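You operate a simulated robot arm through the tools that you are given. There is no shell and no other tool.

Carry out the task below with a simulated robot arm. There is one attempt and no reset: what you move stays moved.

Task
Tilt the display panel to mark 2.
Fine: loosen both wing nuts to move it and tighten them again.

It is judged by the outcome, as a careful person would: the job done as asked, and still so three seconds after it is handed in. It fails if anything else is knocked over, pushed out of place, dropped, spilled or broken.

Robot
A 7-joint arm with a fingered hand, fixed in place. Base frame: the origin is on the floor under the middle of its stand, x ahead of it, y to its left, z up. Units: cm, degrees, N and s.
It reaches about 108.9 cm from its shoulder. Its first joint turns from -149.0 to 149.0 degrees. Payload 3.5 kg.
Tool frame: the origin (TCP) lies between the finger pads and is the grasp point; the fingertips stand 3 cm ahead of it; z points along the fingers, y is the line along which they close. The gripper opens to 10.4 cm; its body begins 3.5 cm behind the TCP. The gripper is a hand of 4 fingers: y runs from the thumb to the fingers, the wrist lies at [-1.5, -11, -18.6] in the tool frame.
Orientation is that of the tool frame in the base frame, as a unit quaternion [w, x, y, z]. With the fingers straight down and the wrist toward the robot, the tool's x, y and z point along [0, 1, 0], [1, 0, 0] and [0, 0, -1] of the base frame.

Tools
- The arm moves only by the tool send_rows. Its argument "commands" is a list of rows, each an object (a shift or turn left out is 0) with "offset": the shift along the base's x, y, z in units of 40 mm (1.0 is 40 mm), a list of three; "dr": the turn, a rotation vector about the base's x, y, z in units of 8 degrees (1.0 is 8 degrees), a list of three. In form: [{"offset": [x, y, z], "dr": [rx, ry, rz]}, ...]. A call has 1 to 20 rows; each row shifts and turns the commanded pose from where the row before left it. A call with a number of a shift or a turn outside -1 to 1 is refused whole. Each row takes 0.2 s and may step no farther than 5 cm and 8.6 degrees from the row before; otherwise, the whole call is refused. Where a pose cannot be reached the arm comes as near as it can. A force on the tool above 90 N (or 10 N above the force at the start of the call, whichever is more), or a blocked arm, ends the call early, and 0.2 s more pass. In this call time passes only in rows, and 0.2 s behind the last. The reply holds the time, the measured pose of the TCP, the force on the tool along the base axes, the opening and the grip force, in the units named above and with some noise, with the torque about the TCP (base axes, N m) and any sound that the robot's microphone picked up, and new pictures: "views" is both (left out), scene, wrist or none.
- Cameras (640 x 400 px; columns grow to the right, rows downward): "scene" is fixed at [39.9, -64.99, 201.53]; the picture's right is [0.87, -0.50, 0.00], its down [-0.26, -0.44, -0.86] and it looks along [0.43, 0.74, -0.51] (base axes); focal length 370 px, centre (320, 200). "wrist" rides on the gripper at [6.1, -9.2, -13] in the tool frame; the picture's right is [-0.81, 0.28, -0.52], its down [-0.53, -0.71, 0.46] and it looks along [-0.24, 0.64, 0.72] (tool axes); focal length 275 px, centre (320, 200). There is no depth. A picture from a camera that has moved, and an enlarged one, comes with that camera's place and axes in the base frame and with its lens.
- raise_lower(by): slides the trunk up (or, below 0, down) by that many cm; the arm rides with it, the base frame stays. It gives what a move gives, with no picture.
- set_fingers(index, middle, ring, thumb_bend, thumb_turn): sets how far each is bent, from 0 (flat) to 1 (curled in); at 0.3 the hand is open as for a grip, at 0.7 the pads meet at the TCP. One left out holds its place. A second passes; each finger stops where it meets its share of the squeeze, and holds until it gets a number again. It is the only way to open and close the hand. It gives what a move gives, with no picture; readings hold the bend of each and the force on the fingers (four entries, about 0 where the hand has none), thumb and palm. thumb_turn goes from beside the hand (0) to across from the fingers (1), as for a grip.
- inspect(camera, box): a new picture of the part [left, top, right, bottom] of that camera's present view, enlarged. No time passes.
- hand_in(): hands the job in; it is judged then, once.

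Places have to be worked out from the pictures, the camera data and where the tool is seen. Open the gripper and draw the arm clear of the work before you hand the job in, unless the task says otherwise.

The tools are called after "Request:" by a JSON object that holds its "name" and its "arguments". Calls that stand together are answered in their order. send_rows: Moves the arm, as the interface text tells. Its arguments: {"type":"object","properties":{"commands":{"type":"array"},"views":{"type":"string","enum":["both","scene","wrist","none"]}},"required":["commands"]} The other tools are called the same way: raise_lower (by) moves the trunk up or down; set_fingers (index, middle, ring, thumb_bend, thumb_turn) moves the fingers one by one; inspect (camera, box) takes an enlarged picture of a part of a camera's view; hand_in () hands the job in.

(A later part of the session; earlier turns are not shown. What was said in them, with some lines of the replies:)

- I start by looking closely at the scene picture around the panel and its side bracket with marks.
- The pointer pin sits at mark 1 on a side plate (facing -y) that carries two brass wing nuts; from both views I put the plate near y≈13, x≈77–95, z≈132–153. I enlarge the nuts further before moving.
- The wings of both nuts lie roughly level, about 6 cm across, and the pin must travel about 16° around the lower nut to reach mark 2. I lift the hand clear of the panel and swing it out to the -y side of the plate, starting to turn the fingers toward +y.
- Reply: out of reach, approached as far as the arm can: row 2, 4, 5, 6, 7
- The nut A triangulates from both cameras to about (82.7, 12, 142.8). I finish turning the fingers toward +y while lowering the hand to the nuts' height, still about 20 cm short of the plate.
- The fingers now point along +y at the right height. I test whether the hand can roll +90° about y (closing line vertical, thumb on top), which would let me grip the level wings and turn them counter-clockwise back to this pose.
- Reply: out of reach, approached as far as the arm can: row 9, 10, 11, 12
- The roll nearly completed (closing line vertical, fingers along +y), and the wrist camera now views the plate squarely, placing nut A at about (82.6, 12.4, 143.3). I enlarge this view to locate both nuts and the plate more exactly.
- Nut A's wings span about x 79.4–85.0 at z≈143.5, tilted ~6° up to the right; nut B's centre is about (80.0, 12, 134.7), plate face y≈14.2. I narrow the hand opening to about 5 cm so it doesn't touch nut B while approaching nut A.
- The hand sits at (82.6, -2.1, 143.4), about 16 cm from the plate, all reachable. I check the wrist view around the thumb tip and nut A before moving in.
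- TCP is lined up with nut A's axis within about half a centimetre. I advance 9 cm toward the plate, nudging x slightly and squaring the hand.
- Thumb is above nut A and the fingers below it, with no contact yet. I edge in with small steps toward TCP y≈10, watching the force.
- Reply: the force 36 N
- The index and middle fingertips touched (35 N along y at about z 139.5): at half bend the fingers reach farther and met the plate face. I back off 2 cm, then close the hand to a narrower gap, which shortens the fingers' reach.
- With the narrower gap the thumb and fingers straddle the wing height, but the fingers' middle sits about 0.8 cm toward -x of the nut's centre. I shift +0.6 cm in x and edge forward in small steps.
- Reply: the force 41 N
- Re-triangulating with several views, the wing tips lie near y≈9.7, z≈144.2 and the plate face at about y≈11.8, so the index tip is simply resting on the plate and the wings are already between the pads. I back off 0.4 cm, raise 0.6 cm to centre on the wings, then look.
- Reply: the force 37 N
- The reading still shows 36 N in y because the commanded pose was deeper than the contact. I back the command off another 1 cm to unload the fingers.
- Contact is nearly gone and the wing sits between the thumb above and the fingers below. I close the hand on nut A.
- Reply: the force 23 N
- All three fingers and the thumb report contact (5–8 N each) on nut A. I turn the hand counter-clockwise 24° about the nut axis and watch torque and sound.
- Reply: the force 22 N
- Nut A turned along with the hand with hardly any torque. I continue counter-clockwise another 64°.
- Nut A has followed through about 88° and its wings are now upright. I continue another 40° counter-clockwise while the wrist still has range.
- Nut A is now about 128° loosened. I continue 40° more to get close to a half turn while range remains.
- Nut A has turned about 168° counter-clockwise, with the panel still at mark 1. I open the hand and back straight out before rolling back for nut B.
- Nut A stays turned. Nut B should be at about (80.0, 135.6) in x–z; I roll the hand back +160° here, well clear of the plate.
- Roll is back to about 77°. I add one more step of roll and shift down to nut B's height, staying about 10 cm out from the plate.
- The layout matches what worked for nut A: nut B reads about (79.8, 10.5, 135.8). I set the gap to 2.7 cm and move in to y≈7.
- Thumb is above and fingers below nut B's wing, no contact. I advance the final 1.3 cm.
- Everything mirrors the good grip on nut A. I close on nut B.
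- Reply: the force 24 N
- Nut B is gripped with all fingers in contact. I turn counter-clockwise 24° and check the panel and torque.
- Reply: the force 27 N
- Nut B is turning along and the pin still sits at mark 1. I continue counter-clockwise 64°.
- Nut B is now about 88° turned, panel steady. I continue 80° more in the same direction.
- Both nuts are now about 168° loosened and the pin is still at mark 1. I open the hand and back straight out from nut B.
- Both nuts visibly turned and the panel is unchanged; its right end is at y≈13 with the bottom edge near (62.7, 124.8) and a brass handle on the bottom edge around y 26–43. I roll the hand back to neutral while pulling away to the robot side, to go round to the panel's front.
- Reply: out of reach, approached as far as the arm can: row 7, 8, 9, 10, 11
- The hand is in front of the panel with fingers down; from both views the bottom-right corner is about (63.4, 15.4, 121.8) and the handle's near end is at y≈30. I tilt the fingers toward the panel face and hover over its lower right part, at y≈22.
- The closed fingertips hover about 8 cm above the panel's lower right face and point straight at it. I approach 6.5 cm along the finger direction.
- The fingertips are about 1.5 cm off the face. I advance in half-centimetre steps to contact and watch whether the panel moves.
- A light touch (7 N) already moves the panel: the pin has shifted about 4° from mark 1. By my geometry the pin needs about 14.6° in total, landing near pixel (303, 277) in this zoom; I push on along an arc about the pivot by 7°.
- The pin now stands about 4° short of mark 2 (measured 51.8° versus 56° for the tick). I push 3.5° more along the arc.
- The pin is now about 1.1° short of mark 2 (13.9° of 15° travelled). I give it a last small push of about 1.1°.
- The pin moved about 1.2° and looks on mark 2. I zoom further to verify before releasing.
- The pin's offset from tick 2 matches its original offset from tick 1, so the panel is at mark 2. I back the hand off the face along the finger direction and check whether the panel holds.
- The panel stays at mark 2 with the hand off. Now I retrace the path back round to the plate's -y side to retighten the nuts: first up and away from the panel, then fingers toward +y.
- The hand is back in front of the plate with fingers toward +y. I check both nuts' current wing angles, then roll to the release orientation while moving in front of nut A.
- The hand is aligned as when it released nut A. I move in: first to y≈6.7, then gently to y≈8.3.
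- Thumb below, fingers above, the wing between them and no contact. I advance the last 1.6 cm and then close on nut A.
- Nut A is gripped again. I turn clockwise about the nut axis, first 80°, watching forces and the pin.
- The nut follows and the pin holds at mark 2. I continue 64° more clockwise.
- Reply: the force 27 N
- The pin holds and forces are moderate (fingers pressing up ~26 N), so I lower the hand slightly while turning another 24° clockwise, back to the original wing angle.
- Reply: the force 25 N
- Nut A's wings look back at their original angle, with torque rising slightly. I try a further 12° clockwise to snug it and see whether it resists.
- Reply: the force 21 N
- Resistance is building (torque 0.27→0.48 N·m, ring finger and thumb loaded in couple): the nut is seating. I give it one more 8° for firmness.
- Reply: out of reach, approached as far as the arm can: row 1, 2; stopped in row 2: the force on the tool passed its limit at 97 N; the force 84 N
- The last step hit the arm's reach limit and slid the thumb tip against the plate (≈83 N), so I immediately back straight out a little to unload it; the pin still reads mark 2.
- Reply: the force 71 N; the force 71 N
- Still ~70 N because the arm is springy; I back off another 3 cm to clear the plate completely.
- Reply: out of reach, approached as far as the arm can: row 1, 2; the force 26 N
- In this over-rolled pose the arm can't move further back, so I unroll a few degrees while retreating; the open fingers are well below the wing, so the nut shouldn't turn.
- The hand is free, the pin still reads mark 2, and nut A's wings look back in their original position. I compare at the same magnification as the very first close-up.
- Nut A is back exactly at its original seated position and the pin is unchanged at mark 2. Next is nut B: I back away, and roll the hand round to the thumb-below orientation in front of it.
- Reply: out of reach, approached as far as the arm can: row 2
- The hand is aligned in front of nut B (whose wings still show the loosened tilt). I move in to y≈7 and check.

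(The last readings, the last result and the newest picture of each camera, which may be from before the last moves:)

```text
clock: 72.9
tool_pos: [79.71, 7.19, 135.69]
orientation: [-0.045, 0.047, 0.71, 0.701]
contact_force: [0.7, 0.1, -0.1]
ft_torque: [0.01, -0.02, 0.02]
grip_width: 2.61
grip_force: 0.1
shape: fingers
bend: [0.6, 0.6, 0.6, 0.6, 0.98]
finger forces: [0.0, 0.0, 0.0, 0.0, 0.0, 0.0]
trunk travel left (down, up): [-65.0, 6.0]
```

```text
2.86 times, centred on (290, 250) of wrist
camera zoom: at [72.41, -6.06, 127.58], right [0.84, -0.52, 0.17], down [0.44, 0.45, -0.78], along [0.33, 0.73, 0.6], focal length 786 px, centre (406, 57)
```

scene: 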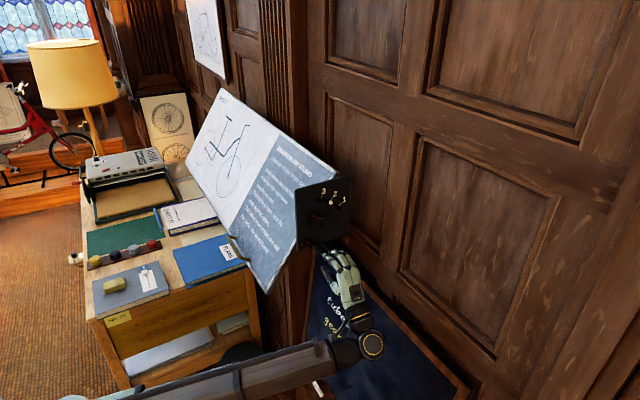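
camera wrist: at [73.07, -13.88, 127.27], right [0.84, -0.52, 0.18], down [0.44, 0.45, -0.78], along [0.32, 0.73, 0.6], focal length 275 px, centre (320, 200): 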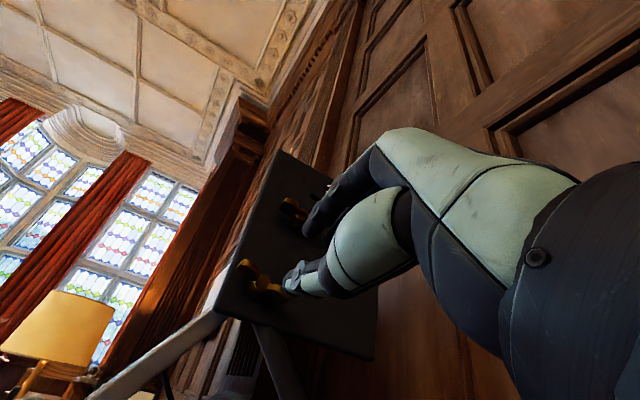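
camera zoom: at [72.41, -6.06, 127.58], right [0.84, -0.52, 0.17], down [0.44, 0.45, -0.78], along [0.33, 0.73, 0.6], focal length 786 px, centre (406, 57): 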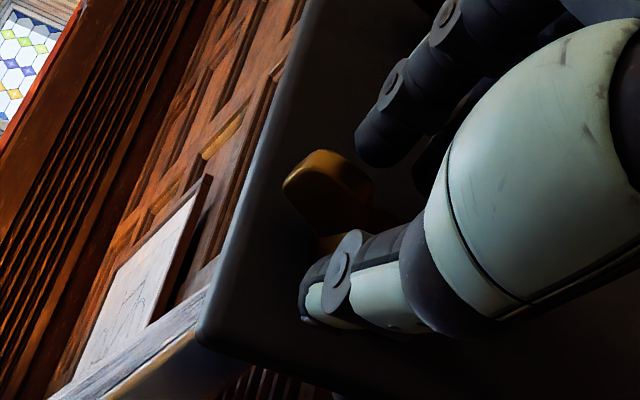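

Nut B's wing is between thumb (below) and fingers (above). I advance the last 1.2 cm and close on it.

Request:
{"name": "send_rows", "arguments": {"commands": [{"offset": [0, 0.15, 0.01]}, {"offset": [0, 0.15, 0.01]}], "views": "none"}}

Request:
{"name": "set_fingers", "arguments": {"index": 0.75, "middle": 0.75, "ring": 0.75, "thumb_bend": 0.75}}

Request:
{"name": "inspect", "arguments": {"camera": "scene", "box": [290, 215, 340, 265]}}

Request:
{"name": "inspect", "arguments": {"camera": "wrist", "box": [240, 180, 360, 300]}}

```text
clock: 73.5
tool_pos: [79.51, 8.23, 135.83]
orientation: [-0.045, 0.046, 0.71, 0.701]
contact_force: [-0.4, -0.7, -0.3]
ft_torque: [-0.04, 0.01, -0.01]
grip_width: 2.63
grip_force: 0.2
shape: fingers
bend: [0.6, 0.6, 0.6, 0.6, 0.98]
finger forces: [0.1, 0.1, 0.0, 0.1, 0.0, 0.0]
trunk travel left (down, up): [-65.0, 6.0]
```

```text
clock: 74.5
tool_pos: [79.54, 8.45, 135.92]
orientation: [-0.044, 0.046, 0.71, 0.701]
contact_force: [7.2, 7.5, 10.2]
ft_torque: [0.17, -0.07, -0.1]
grip_width: 0.25
grip_force: 12.4
shape: fingers
bend: [0.73, 0.72, 0.74, 0.71, 0.96]
finger forces: [7.4, 8.2, 2.6, 0.1, 6.6, 0.0]
trunk travel left (down, up): [-65.0, 6.0]
```

```text
8.00 times, centred on (315, 240) of scene
camera zoom: at [39.9, -64.99, 201.53], right [0.87, -0.5, 0.0], down [-0.26, -0.44, -0.86], along [0.43, 0.74, -0.51], focal length 2964 px, centre (360, -120)
```

zoom: 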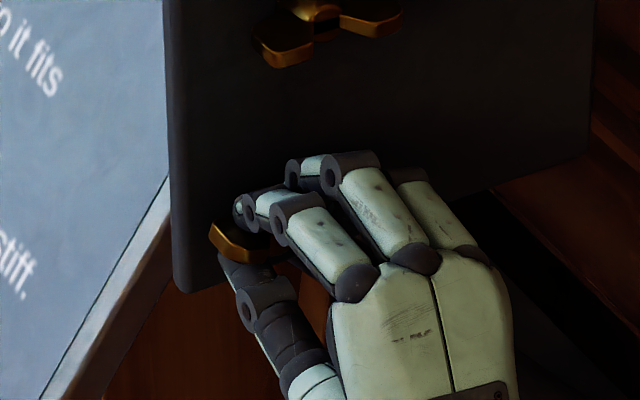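

```text
3.33 times, centred on (300, 240) of wrist
camera zoom: at [72.39, -4.79, 127.71], right [0.84, -0.52, 0.17], down [0.44, 0.45, -0.78], along [0.33, 0.73, 0.6], focal length 918 px, centre (387, 67)
```

zoom: 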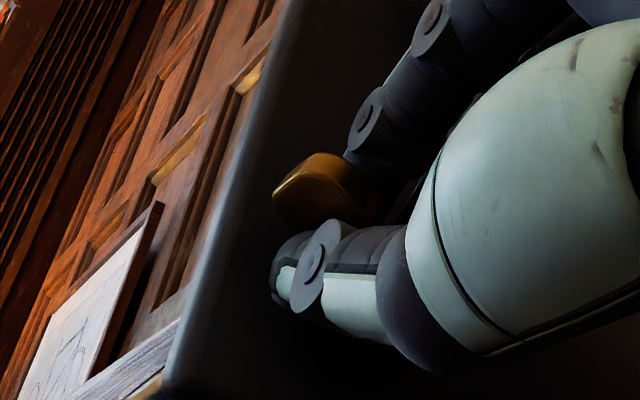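

Nut B is gripped with the same force pattern. I turn clockwise 80°.

Request:
{"name": "send_rows", "arguments": {"commands": [{"offset": [0.001, 0, 0.014], "dr": [0, 1, 0]}, {"offset": [0.003, 0, 0.014], "dr": [0, 1, 0]}, {"offset": [0.005, 0, 0.013], "dr": [0, 1, 0]}, {"offset": [0.007, 0, 0.012], "dr": [0, 1, 0]}, {"offset": [0.008, 0, 0.011], "dr": [0, 1, 0]}, {"offset": [0.01, 0, 0.01], "dr": [0, 1, 0]}, {"offset": [0.011, 0, 0.009], "dr": [0, 1, 0]}, {"offset": [0.012, 0, 0.007], "dr": [0, 1, 0]}, {"offset": [0.013, 0, 0.005], "dr": [0, 1, 0]}, {"offset": [0.014, 0, 0.003], "dr": [0, 1, 0]}], "views": "none"}}

Request:
{"name": "inspect", "arguments": {"camera": "scene", "box": [290, 185, 350, 265]}}

Request:
{"name": "inspect", "arguments": {"camera": "wrist", "box": [240, 180, 360, 300]}}

```text
clock: 76.7
tool_pos: [80.37, 8.4, 136.17]
orientation: [-0.492, 0.488, 0.513, 0.507]
contact_force: [13.4, 4.3, -11.2]
ft_torque: [-0.28, -0.17, -0.25]
grip_width: 0.22
grip_force: 14.8
shape: fingers
bend: [0.73, 0.73, 0.74, 0.71, 0.97]
finger forces: [7.6, 10.3, 4.8, 0.1, 7.2, 0.0]
trunk travel left (down, up): [-65.0, 6.0]
```

```text
5.00 times, centred on (320, 225) of scene
camera zoom: at [39.9, -64.99, 201.53], right [0.87, -0.5, 0.0], down [-0.26, -0.44, -0.86], along [0.43, 0.74, -0.51], focal length 1852 px, centre (320, 75)
```

zoom: 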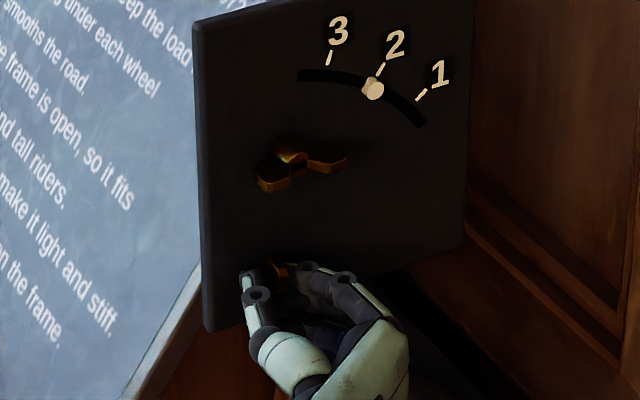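

```text
3.33 times, centred on (300, 240) of wrist
camera zoom: at [71.05, -4.8, 141.8], right [0.31, -0.52, -0.8], down [-0.7, 0.45, -0.56], along [0.65, 0.73, -0.22], focal length 918 px, centre (387, 67)
```

zoom: 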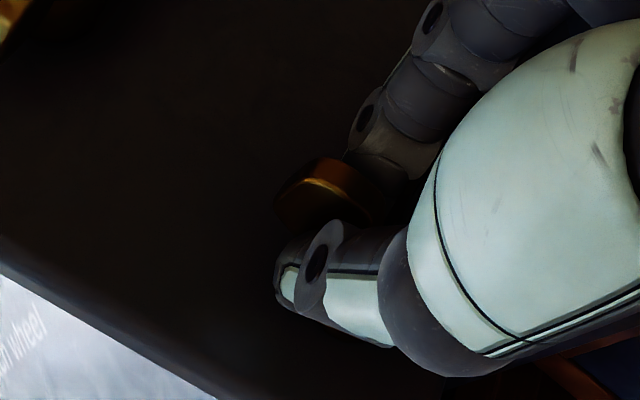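

Nut B follows and nut A and the pin stay put. I continue 64° more clockwise.

Request:
{"name": "send_rows", "arguments": {"commands": [{"offset": [0.01, 0, 0], "dr": [0, 1, 0]}, {"offset": [0.01, 0, -0.001], "dr": [0, 1, 0]}, {"offset": [0.01, 0, -0.005], "dr": [0, 1, 0]}, {"offset": [0.01, 0, -0.008], "dr": [0, 1, 0]}, {"offset": [0.008, 0, -0.01], "dr": [0, 1, 0]}, {"offset": [0.008, 0, -0.012], "dr": [0, 1, 0]}, {"offset": [0.008, 0, -0.015], "dr": [0, 1, 0]}, {"offset": [0.006, 0, -0.015], "dr": [0, 1, 0]}], "views": "none"}}

Request:
{"name": "inspect", "arguments": {"camera": "scene", "box": [290, 185, 350, 265]}}

Request:
{"name": "inspect", "arguments": {"camera": "wrist", "box": [240, 180, 360, 300]}}

```text
clock: 78.5
tool_pos: [80.55, 8.34, 135.78]
orientation: [0.689, -0.683, -0.175, -0.171]
contact_force: [3.6, -0.7, -29.6]
ft_torque: [-0.65, -0.21, 0.02]
grip_width: 0.23
grip_force: 18.4
shape: fingers
bend: [0.73, 0.73, 0.74, 0.72, 0.97]
finger forces: [12.1, 12.3, 8.8, 0.0, 4.0, 0.0]
trunk travel left (down, up): [-65.0, 6.0]
```

```text
5.00 times, centred on (320, 225) of scene
camera zoom: at [39.9, -64.99, 201.53], right [0.87, -0.5, 0.0], down [-0.26, -0.44, -0.86], along [0.43, 0.74, -0.51], focal length 1852 px, centre (320, 75)
```

zoom: 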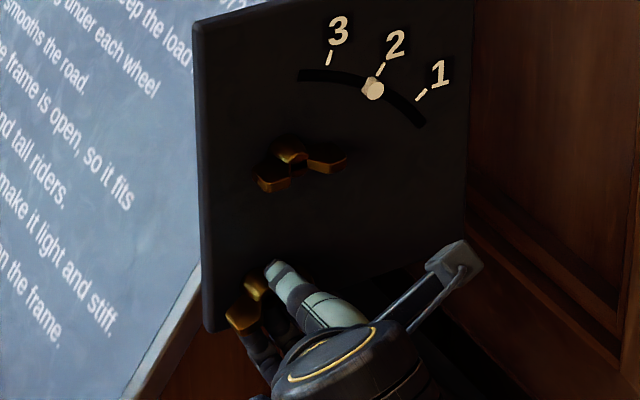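

```text
3.33 times, centred on (300, 240) of wrist
camera zoom: at [81.7, -4.84, 146.62], right [-0.58, -0.52, -0.63], down [-0.81, 0.45, 0.38], along [0.09, 0.73, -0.68], focal length 918 px, centre (387, 67)
```

zoom: 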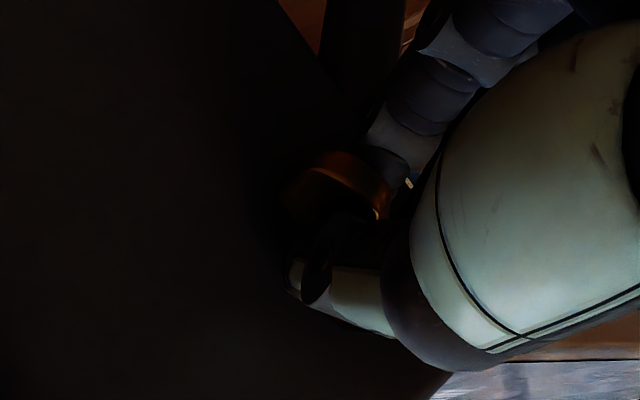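

Still tracking well, with the pin at mark 2. I turn another 24° clockwise, lowering slightly to balance the grip, back to the original wing angle.

Request:
{"name": "send_rows", "arguments": {"commands": [{"offset": [0.005, 0, -0.03], "dr": [0, 1, 0]}, {"offset": [0.003, 0, -0.03], "dr": [0, 1, 0]}, {"offset": [0.002, 0, -0.02], "dr": [0, 1, 0]}], "views": "none"}}

Request:
{"name": "inspect", "arguments": {"camera": "scene", "box": [290, 215, 340, 265]}}

Request:
{"name": "inspect", "arguments": {"camera": "wrist", "box": [240, 180, 360, 300]}}

```text
clock: 79.3
tool_pos: [80.48, 8.3, 135.46]
orientation: [0.71, -0.703, -0.027, -0.026]
contact_force: [4.1, -1.8, -24.7]
ft_torque: [-0.5, -0.4, 0.08]
grip_width: 0.22
grip_force: 18.3
shape: fingers
bend: [0.73, 0.62, 0.74, 0.72, 0.97]
finger forces: [8.5, 10.0, 11.8, 0.0, 5.6, 0.0]
trunk travel left (down, up): [-65.0, 6.0]
```

```text
8.00 times, centred on (315, 240) of scene
camera zoom: at [39.9, -64.99, 201.53], right [0.87, -0.5, 0.0], down [-0.26, -0.44, -0.86], along [0.43, 0.74, -0.51], focal length 2964 px, centre (360, -120)
```

zoom: 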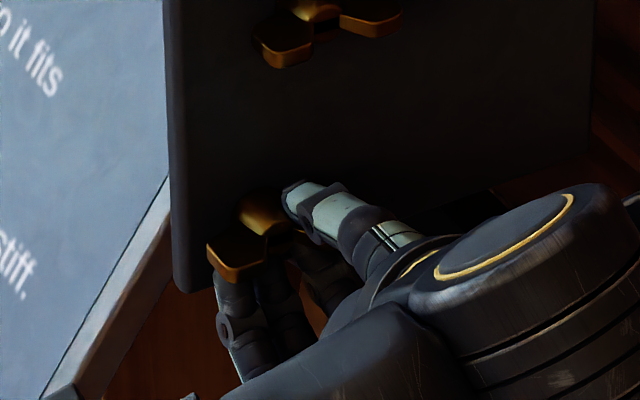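

```text
3.33 times, centred on (300, 240) of wrist
camera zoom: at [86.01, -4.87, 145.02], right [-0.79, -0.52, -0.34], down [-0.59, 0.45, 0.68], along [-0.2, 0.73, -0.65], focal length 918 px, centre (387, 67)
```

zoom: 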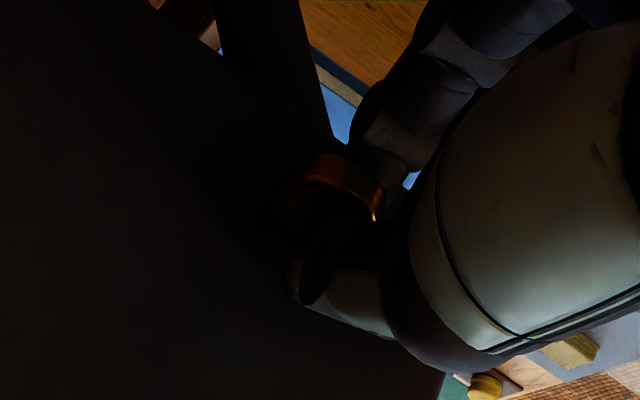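

Nut B's wings match the original position and torque is rising (0.40 N·m). I snug it with two small 3° steps, staying short of the reach limit.

Request:
{"name": "send_rows", "arguments": {"commands": [{"offset": [0, 0, -0.01], "dr": [0, 0.4, 0]}, {"offset": [0, 0, -0.01], "dr": [0, 0.4, 0]}], "views": "none"}}

Request:
{"name": "inspect", "arguments": {"camera": "scene", "box": [290, 215, 340, 265]}}

Request:
{"name": "inspect", "arguments": {"camera": "scene", "box": [325, 194, 341, 208]}}

```text
clock: 79.9
tool_pos: [80.47, 8.32, 135.57]
orientation: [0.711, -0.703, 0.013, 0.012]
contact_force: [5.4, -1.3, -22.6]
ft_torque: [-0.38, -0.53, 0.05]
grip_width: 0.25
grip_force: 18.0
shape: fingers
bend: [0.73, 0.62, 0.74, 0.71, 0.97]
finger forces: [6.4, 7.8, 14.5, 0.0, 7.2, 0.0]
trunk travel left (down, up): [-65.0, 6.0]
```

```text
8.00 times, centred on (315, 240) of scene
camera zoom: at [39.9, -64.99, 201.53], right [0.87, -0.5, 0.0], down [-0.26, -0.44, -0.86], along [0.43, 0.74, -0.51], focal length 2964 px, centre (360, -120)
```

zoom: 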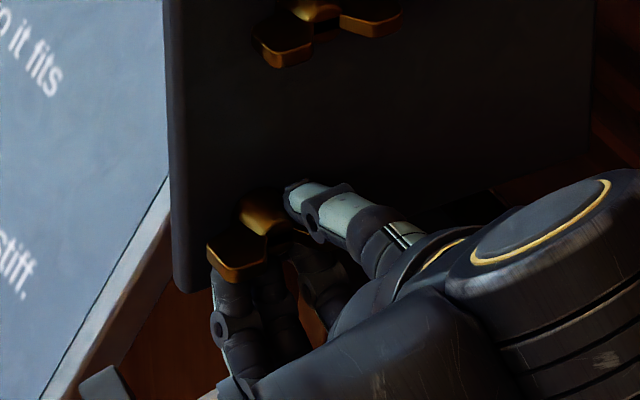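

```text
16.00 times, centred on (333, 201) of scene
camera zoom: at [39.9, -64.99, 201.53], right [0.87, -0.5, 0.0], down [-0.26, -0.44, -0.86], along [0.43, 0.74, -0.51], focal length 5928 px, centre (112, 184)
```

zoom: 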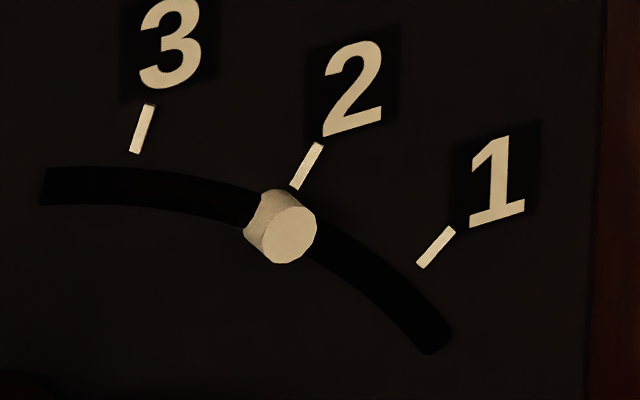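

Torque reached 0.53 N·m with the wings no longer turning, so nut B is seated, and the pin is exactly on mark 2. I open the hand and back out.

Request:
{"name": "set_fingers", "arguments": {"index": 0.6, "middle": 0.6, "ring": 0.6, "thumb_bend": 0.6}}

Request:
{"name": "send_rows", "arguments": {"commands": [{"offset": [0, -0.4, 0]}, {"offset": [0, -0.6, 0]}, {"offset": [0, -0.5, 0], "dr": [0, -0.5, 0]}], "views": "none"}}

Request:
{"name": "inspect", "arguments": {"camera": "scene", "box": [295, 235, 325, 255]}}

Request:
{"name": "inspect", "arguments": {"camera": "scene", "box": [300, 205, 330, 225]}}

Request:
{"name": "inspect", "arguments": {"camera": "scene", "box": [325, 194, 341, 208]}}

```text
clock: 80.9
tool_pos: [80.21, 8.28, 135.73]
orientation: [0.711, -0.703, 0.01, 0.012]
contact_force: [0.3, -0.4, 0.9]
ft_torque: [0.01, -0.01, 0.03]
grip_width: 2.61
grip_force: 0.1
shape: fingers
bend: [0.6, 0.6, 0.6, 0.6, 0.97]
finger forces: [0.1, 0.0, 0.1, 0.0, 0.1, 0.0]
trunk travel left (down, up): [-65.0, 6.0]
```

```text
clock: 81.7
tool_pos: [80.19, 2.15, 135.8]
orientation: [0.711, -0.703, -0.015, -0.013]
contact_force: [-0.5, 0.1, -0.7]
ft_torque: [0.04, -0.03, -0.03]
grip_width: 2.59
grip_force: 0.0
shape: fingers
bend: [0.6, 0.6, 0.6, 0.6, 0.97]
finger forces: [0.0, 0.0, 0.0, 0.1, 0.1, 0.0]
trunk travel left (down, up): [-65.0, 6.0]
```

```text
16.00 times, centred on (310, 245) of scene
camera zoom: at [39.9, -64.99, 201.53], right [0.87, -0.5, 0.0], down [-0.26, -0.44, -0.86], along [0.43, 0.74, -0.51], focal length 5928 px, centre (480, -520)
```

zoom: 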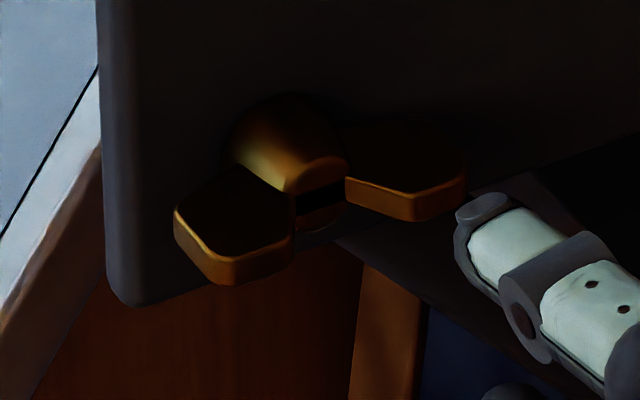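

```text
16.00 times, centred on (315, 215) of scene
camera zoom: at [39.9, -64.99, 201.53], right [0.87, -0.5, 0.0], down [-0.26, -0.44, -0.86], along [0.43, 0.74, -0.51], focal length 5928 px, centre (400, -40)
```

zoom: 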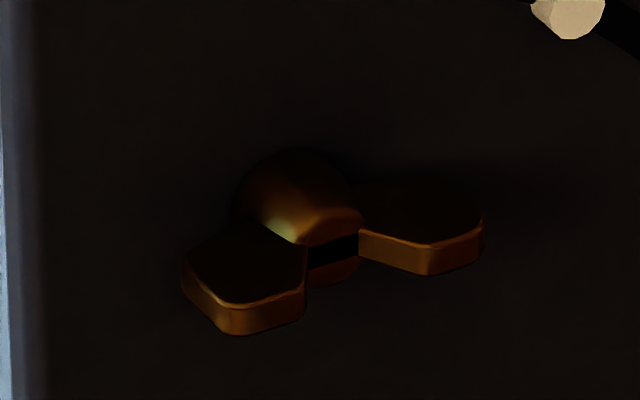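

```text
16.00 times, centred on (333, 201) of scene
camera zoom: at [39.9, -64.99, 201.53], right [0.87, -0.5, 0.0], down [-0.26, -0.44, -0.86], along [0.43, 0.74, -0.51], focal length 5928 px, centre (112, 184)
```

zoom: 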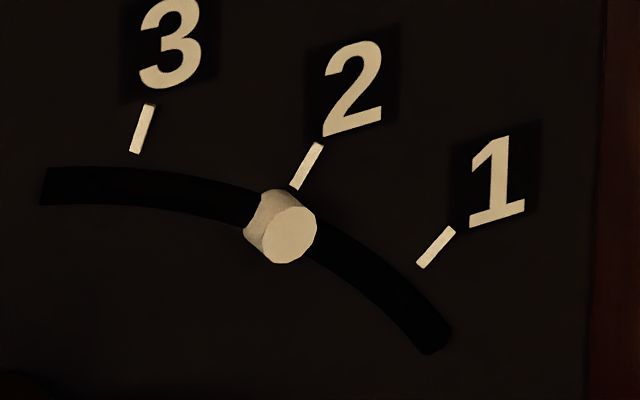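

Both nuts match their original tightened positions and the pin sits on mark 2. I roll back to neutral while drawing the arm clear.

Request:
{"name": "send_rows", "arguments": {"commands": [{"offset": [-0.1, -0.6, 0], "dr": [0, -1, 0]}, {"offset": [-0.3, -0.5, 0.2], "dr": [0, -1, 0]}, {"offset": [-0.3, -0.5, 0.2], "dr": [0, -1, 0]}, {"offset": [-0.3, -0.5, 0.2], "dr": [0, -1, 0]}, {"offset": [-0.3, -0.5, 0.2], "dr": [0, -1, 0]}, {"offset": [-0.4, -0.5, 0.2], "dr": [0, -1, 0]}, {"offset": [-0.4, -0.4, 0.3], "dr": [0, -1, 0]}, {"offset": [-0.4, -0.3, 0.3], "dr": [0, -1, 0]}, {"offset": [-0.4, -0.2, 0.3], "dr": [0, -1, 0]}, {"offset": [-0.4, 0, 0.3], "dr": [0, -1, 0]}, {"offset": [-0.4, 0, 0.3], "dr": [0, -1, 0]}], "views": "both"}}

Request:
{"name": "set_fingers", "arguments": {"index": 0.3, "middle": 0.3, "ring": 0.3, "thumb_bend": 0.3}}

Request:
{"name": "inspect", "arguments": {"camera": "wrist", "box": [200, 110, 350, 230]}}

Request:
{"name": "inspect", "arguments": {"camera": "scene", "box": [280, 165, 360, 265]}}

```text
clock: 84.1
tool_pos: [65.43, -13.72, 145.72]
orientation: [-0.5, 0.496, 0.506, 0.498]
contact_force: [-0.5, 0.2, -0.6]
ft_torque: [-0.02, 0.03, 0.02]
grip_width: 2.6
grip_force: 0.1
shape: fingers
bend: [0.6, 0.6, 0.6, 0.6, 0.97]
finger forces: [0.1, 0.0, 0.1, 0.1, 0.1, 0.0]
trunk travel left (down, up): [-65.0, 6.0]
camera wrist: at [56.39, -26.93, 151.75], right [0.29, -0.52, -0.81], down [-0.71, 0.45, -0.54], along [0.64, 0.73, -0.24], focal length 275 px, centre (320, 200)
```

scene: 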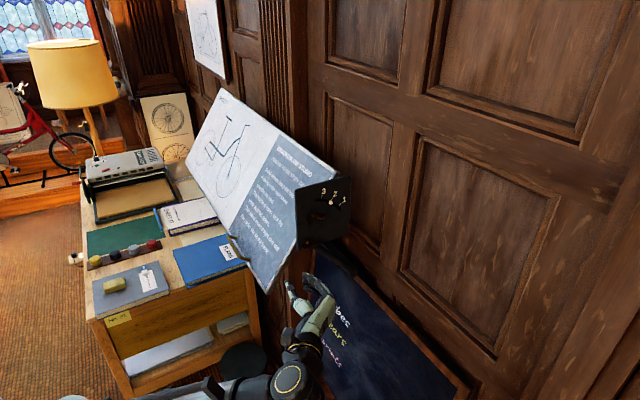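
wrist: 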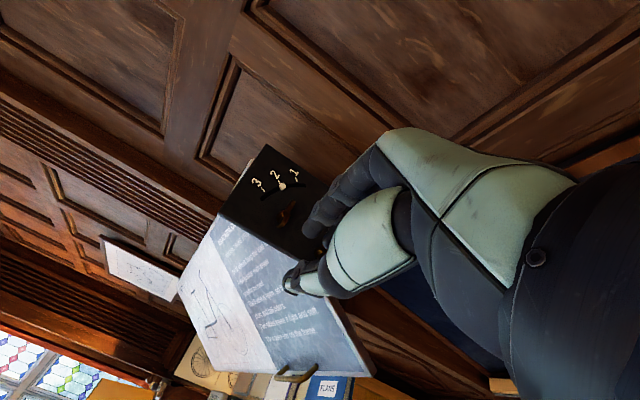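

```text
clock: 85.1
tool_pos: [65.44, -13.76, 145.78]
orientation: [-0.502, 0.496, 0.505, 0.498]
contact_force: [0.0, 0.6, 0.3]
ft_torque: [0.03, -0.04, 0.01]
grip_width: 10.27
grip_force: 0.0
shape: fingers
bend: [0.3, 0.3, 0.3, 0.3, 0.97]
finger forces: [0.0, 0.0, 0.0, 0.0, 0.0, 0.0]
trunk travel left (down, up): [-65.0, 6.0]
```

```text
3.33 times, centred on (275, 170) of wrist
camera zoom: at [56.45, -26.95, 151.73], right [0.28, -0.52, -0.81], down [-0.72, 0.45, -0.54], along [0.64, 0.73, -0.24], focal length 918 px, centre (470, 300)
```

zoom: 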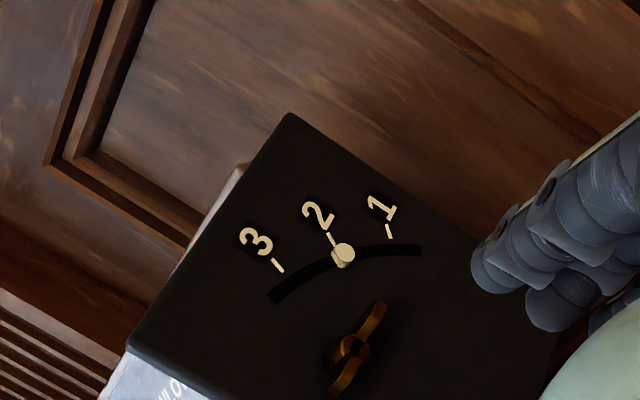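

```text
4.00 times, centred on (320, 215) of scene
camera zoom: at [39.9, -64.99, 201.53], right [0.87, -0.5, 0.0], down [-0.26, -0.44, -0.86], along [0.43, 0.74, -0.51], focal length 1482 px, centre (320, 140)
```

zoom: 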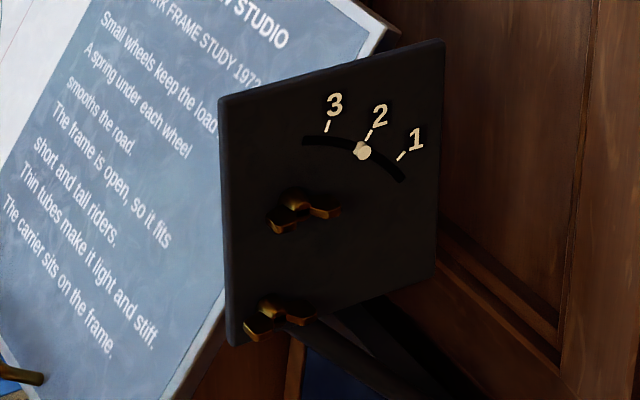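

From both cameras the pin sits on mark 2, both wing nuts are back in their tightened position, nothing else has moved, and the open hand is clear of the work. I hand the job in.

Request:
{"name": "hand_in", "arguments": {}}

```text
The job is handed in.
```

The display panel is tilted to mark 2 and the job is handed in. After I took the hand away the panel held its position, with the pin in line with the mark 2 tick in both cameras.

- **Wing nuts:** I turned both back about 0.5 turn until they resisted, at roughly 0.5 N·m. In the enlarged pictures both sit at the angle they started from. I did not push on the panel afterwards to test how firmly it is clamped.
- **One slip:** While I was tightening the upper nut, the arm ran into its reach limit and the thumb pressed on the side plate with up to about 97 N. I backed it off; the pin and the upper nut looked unchanged afterwards.
- **Surroundings:** Nothing else in the pictures was moved or knocked over. The hand is open and clear of the work.
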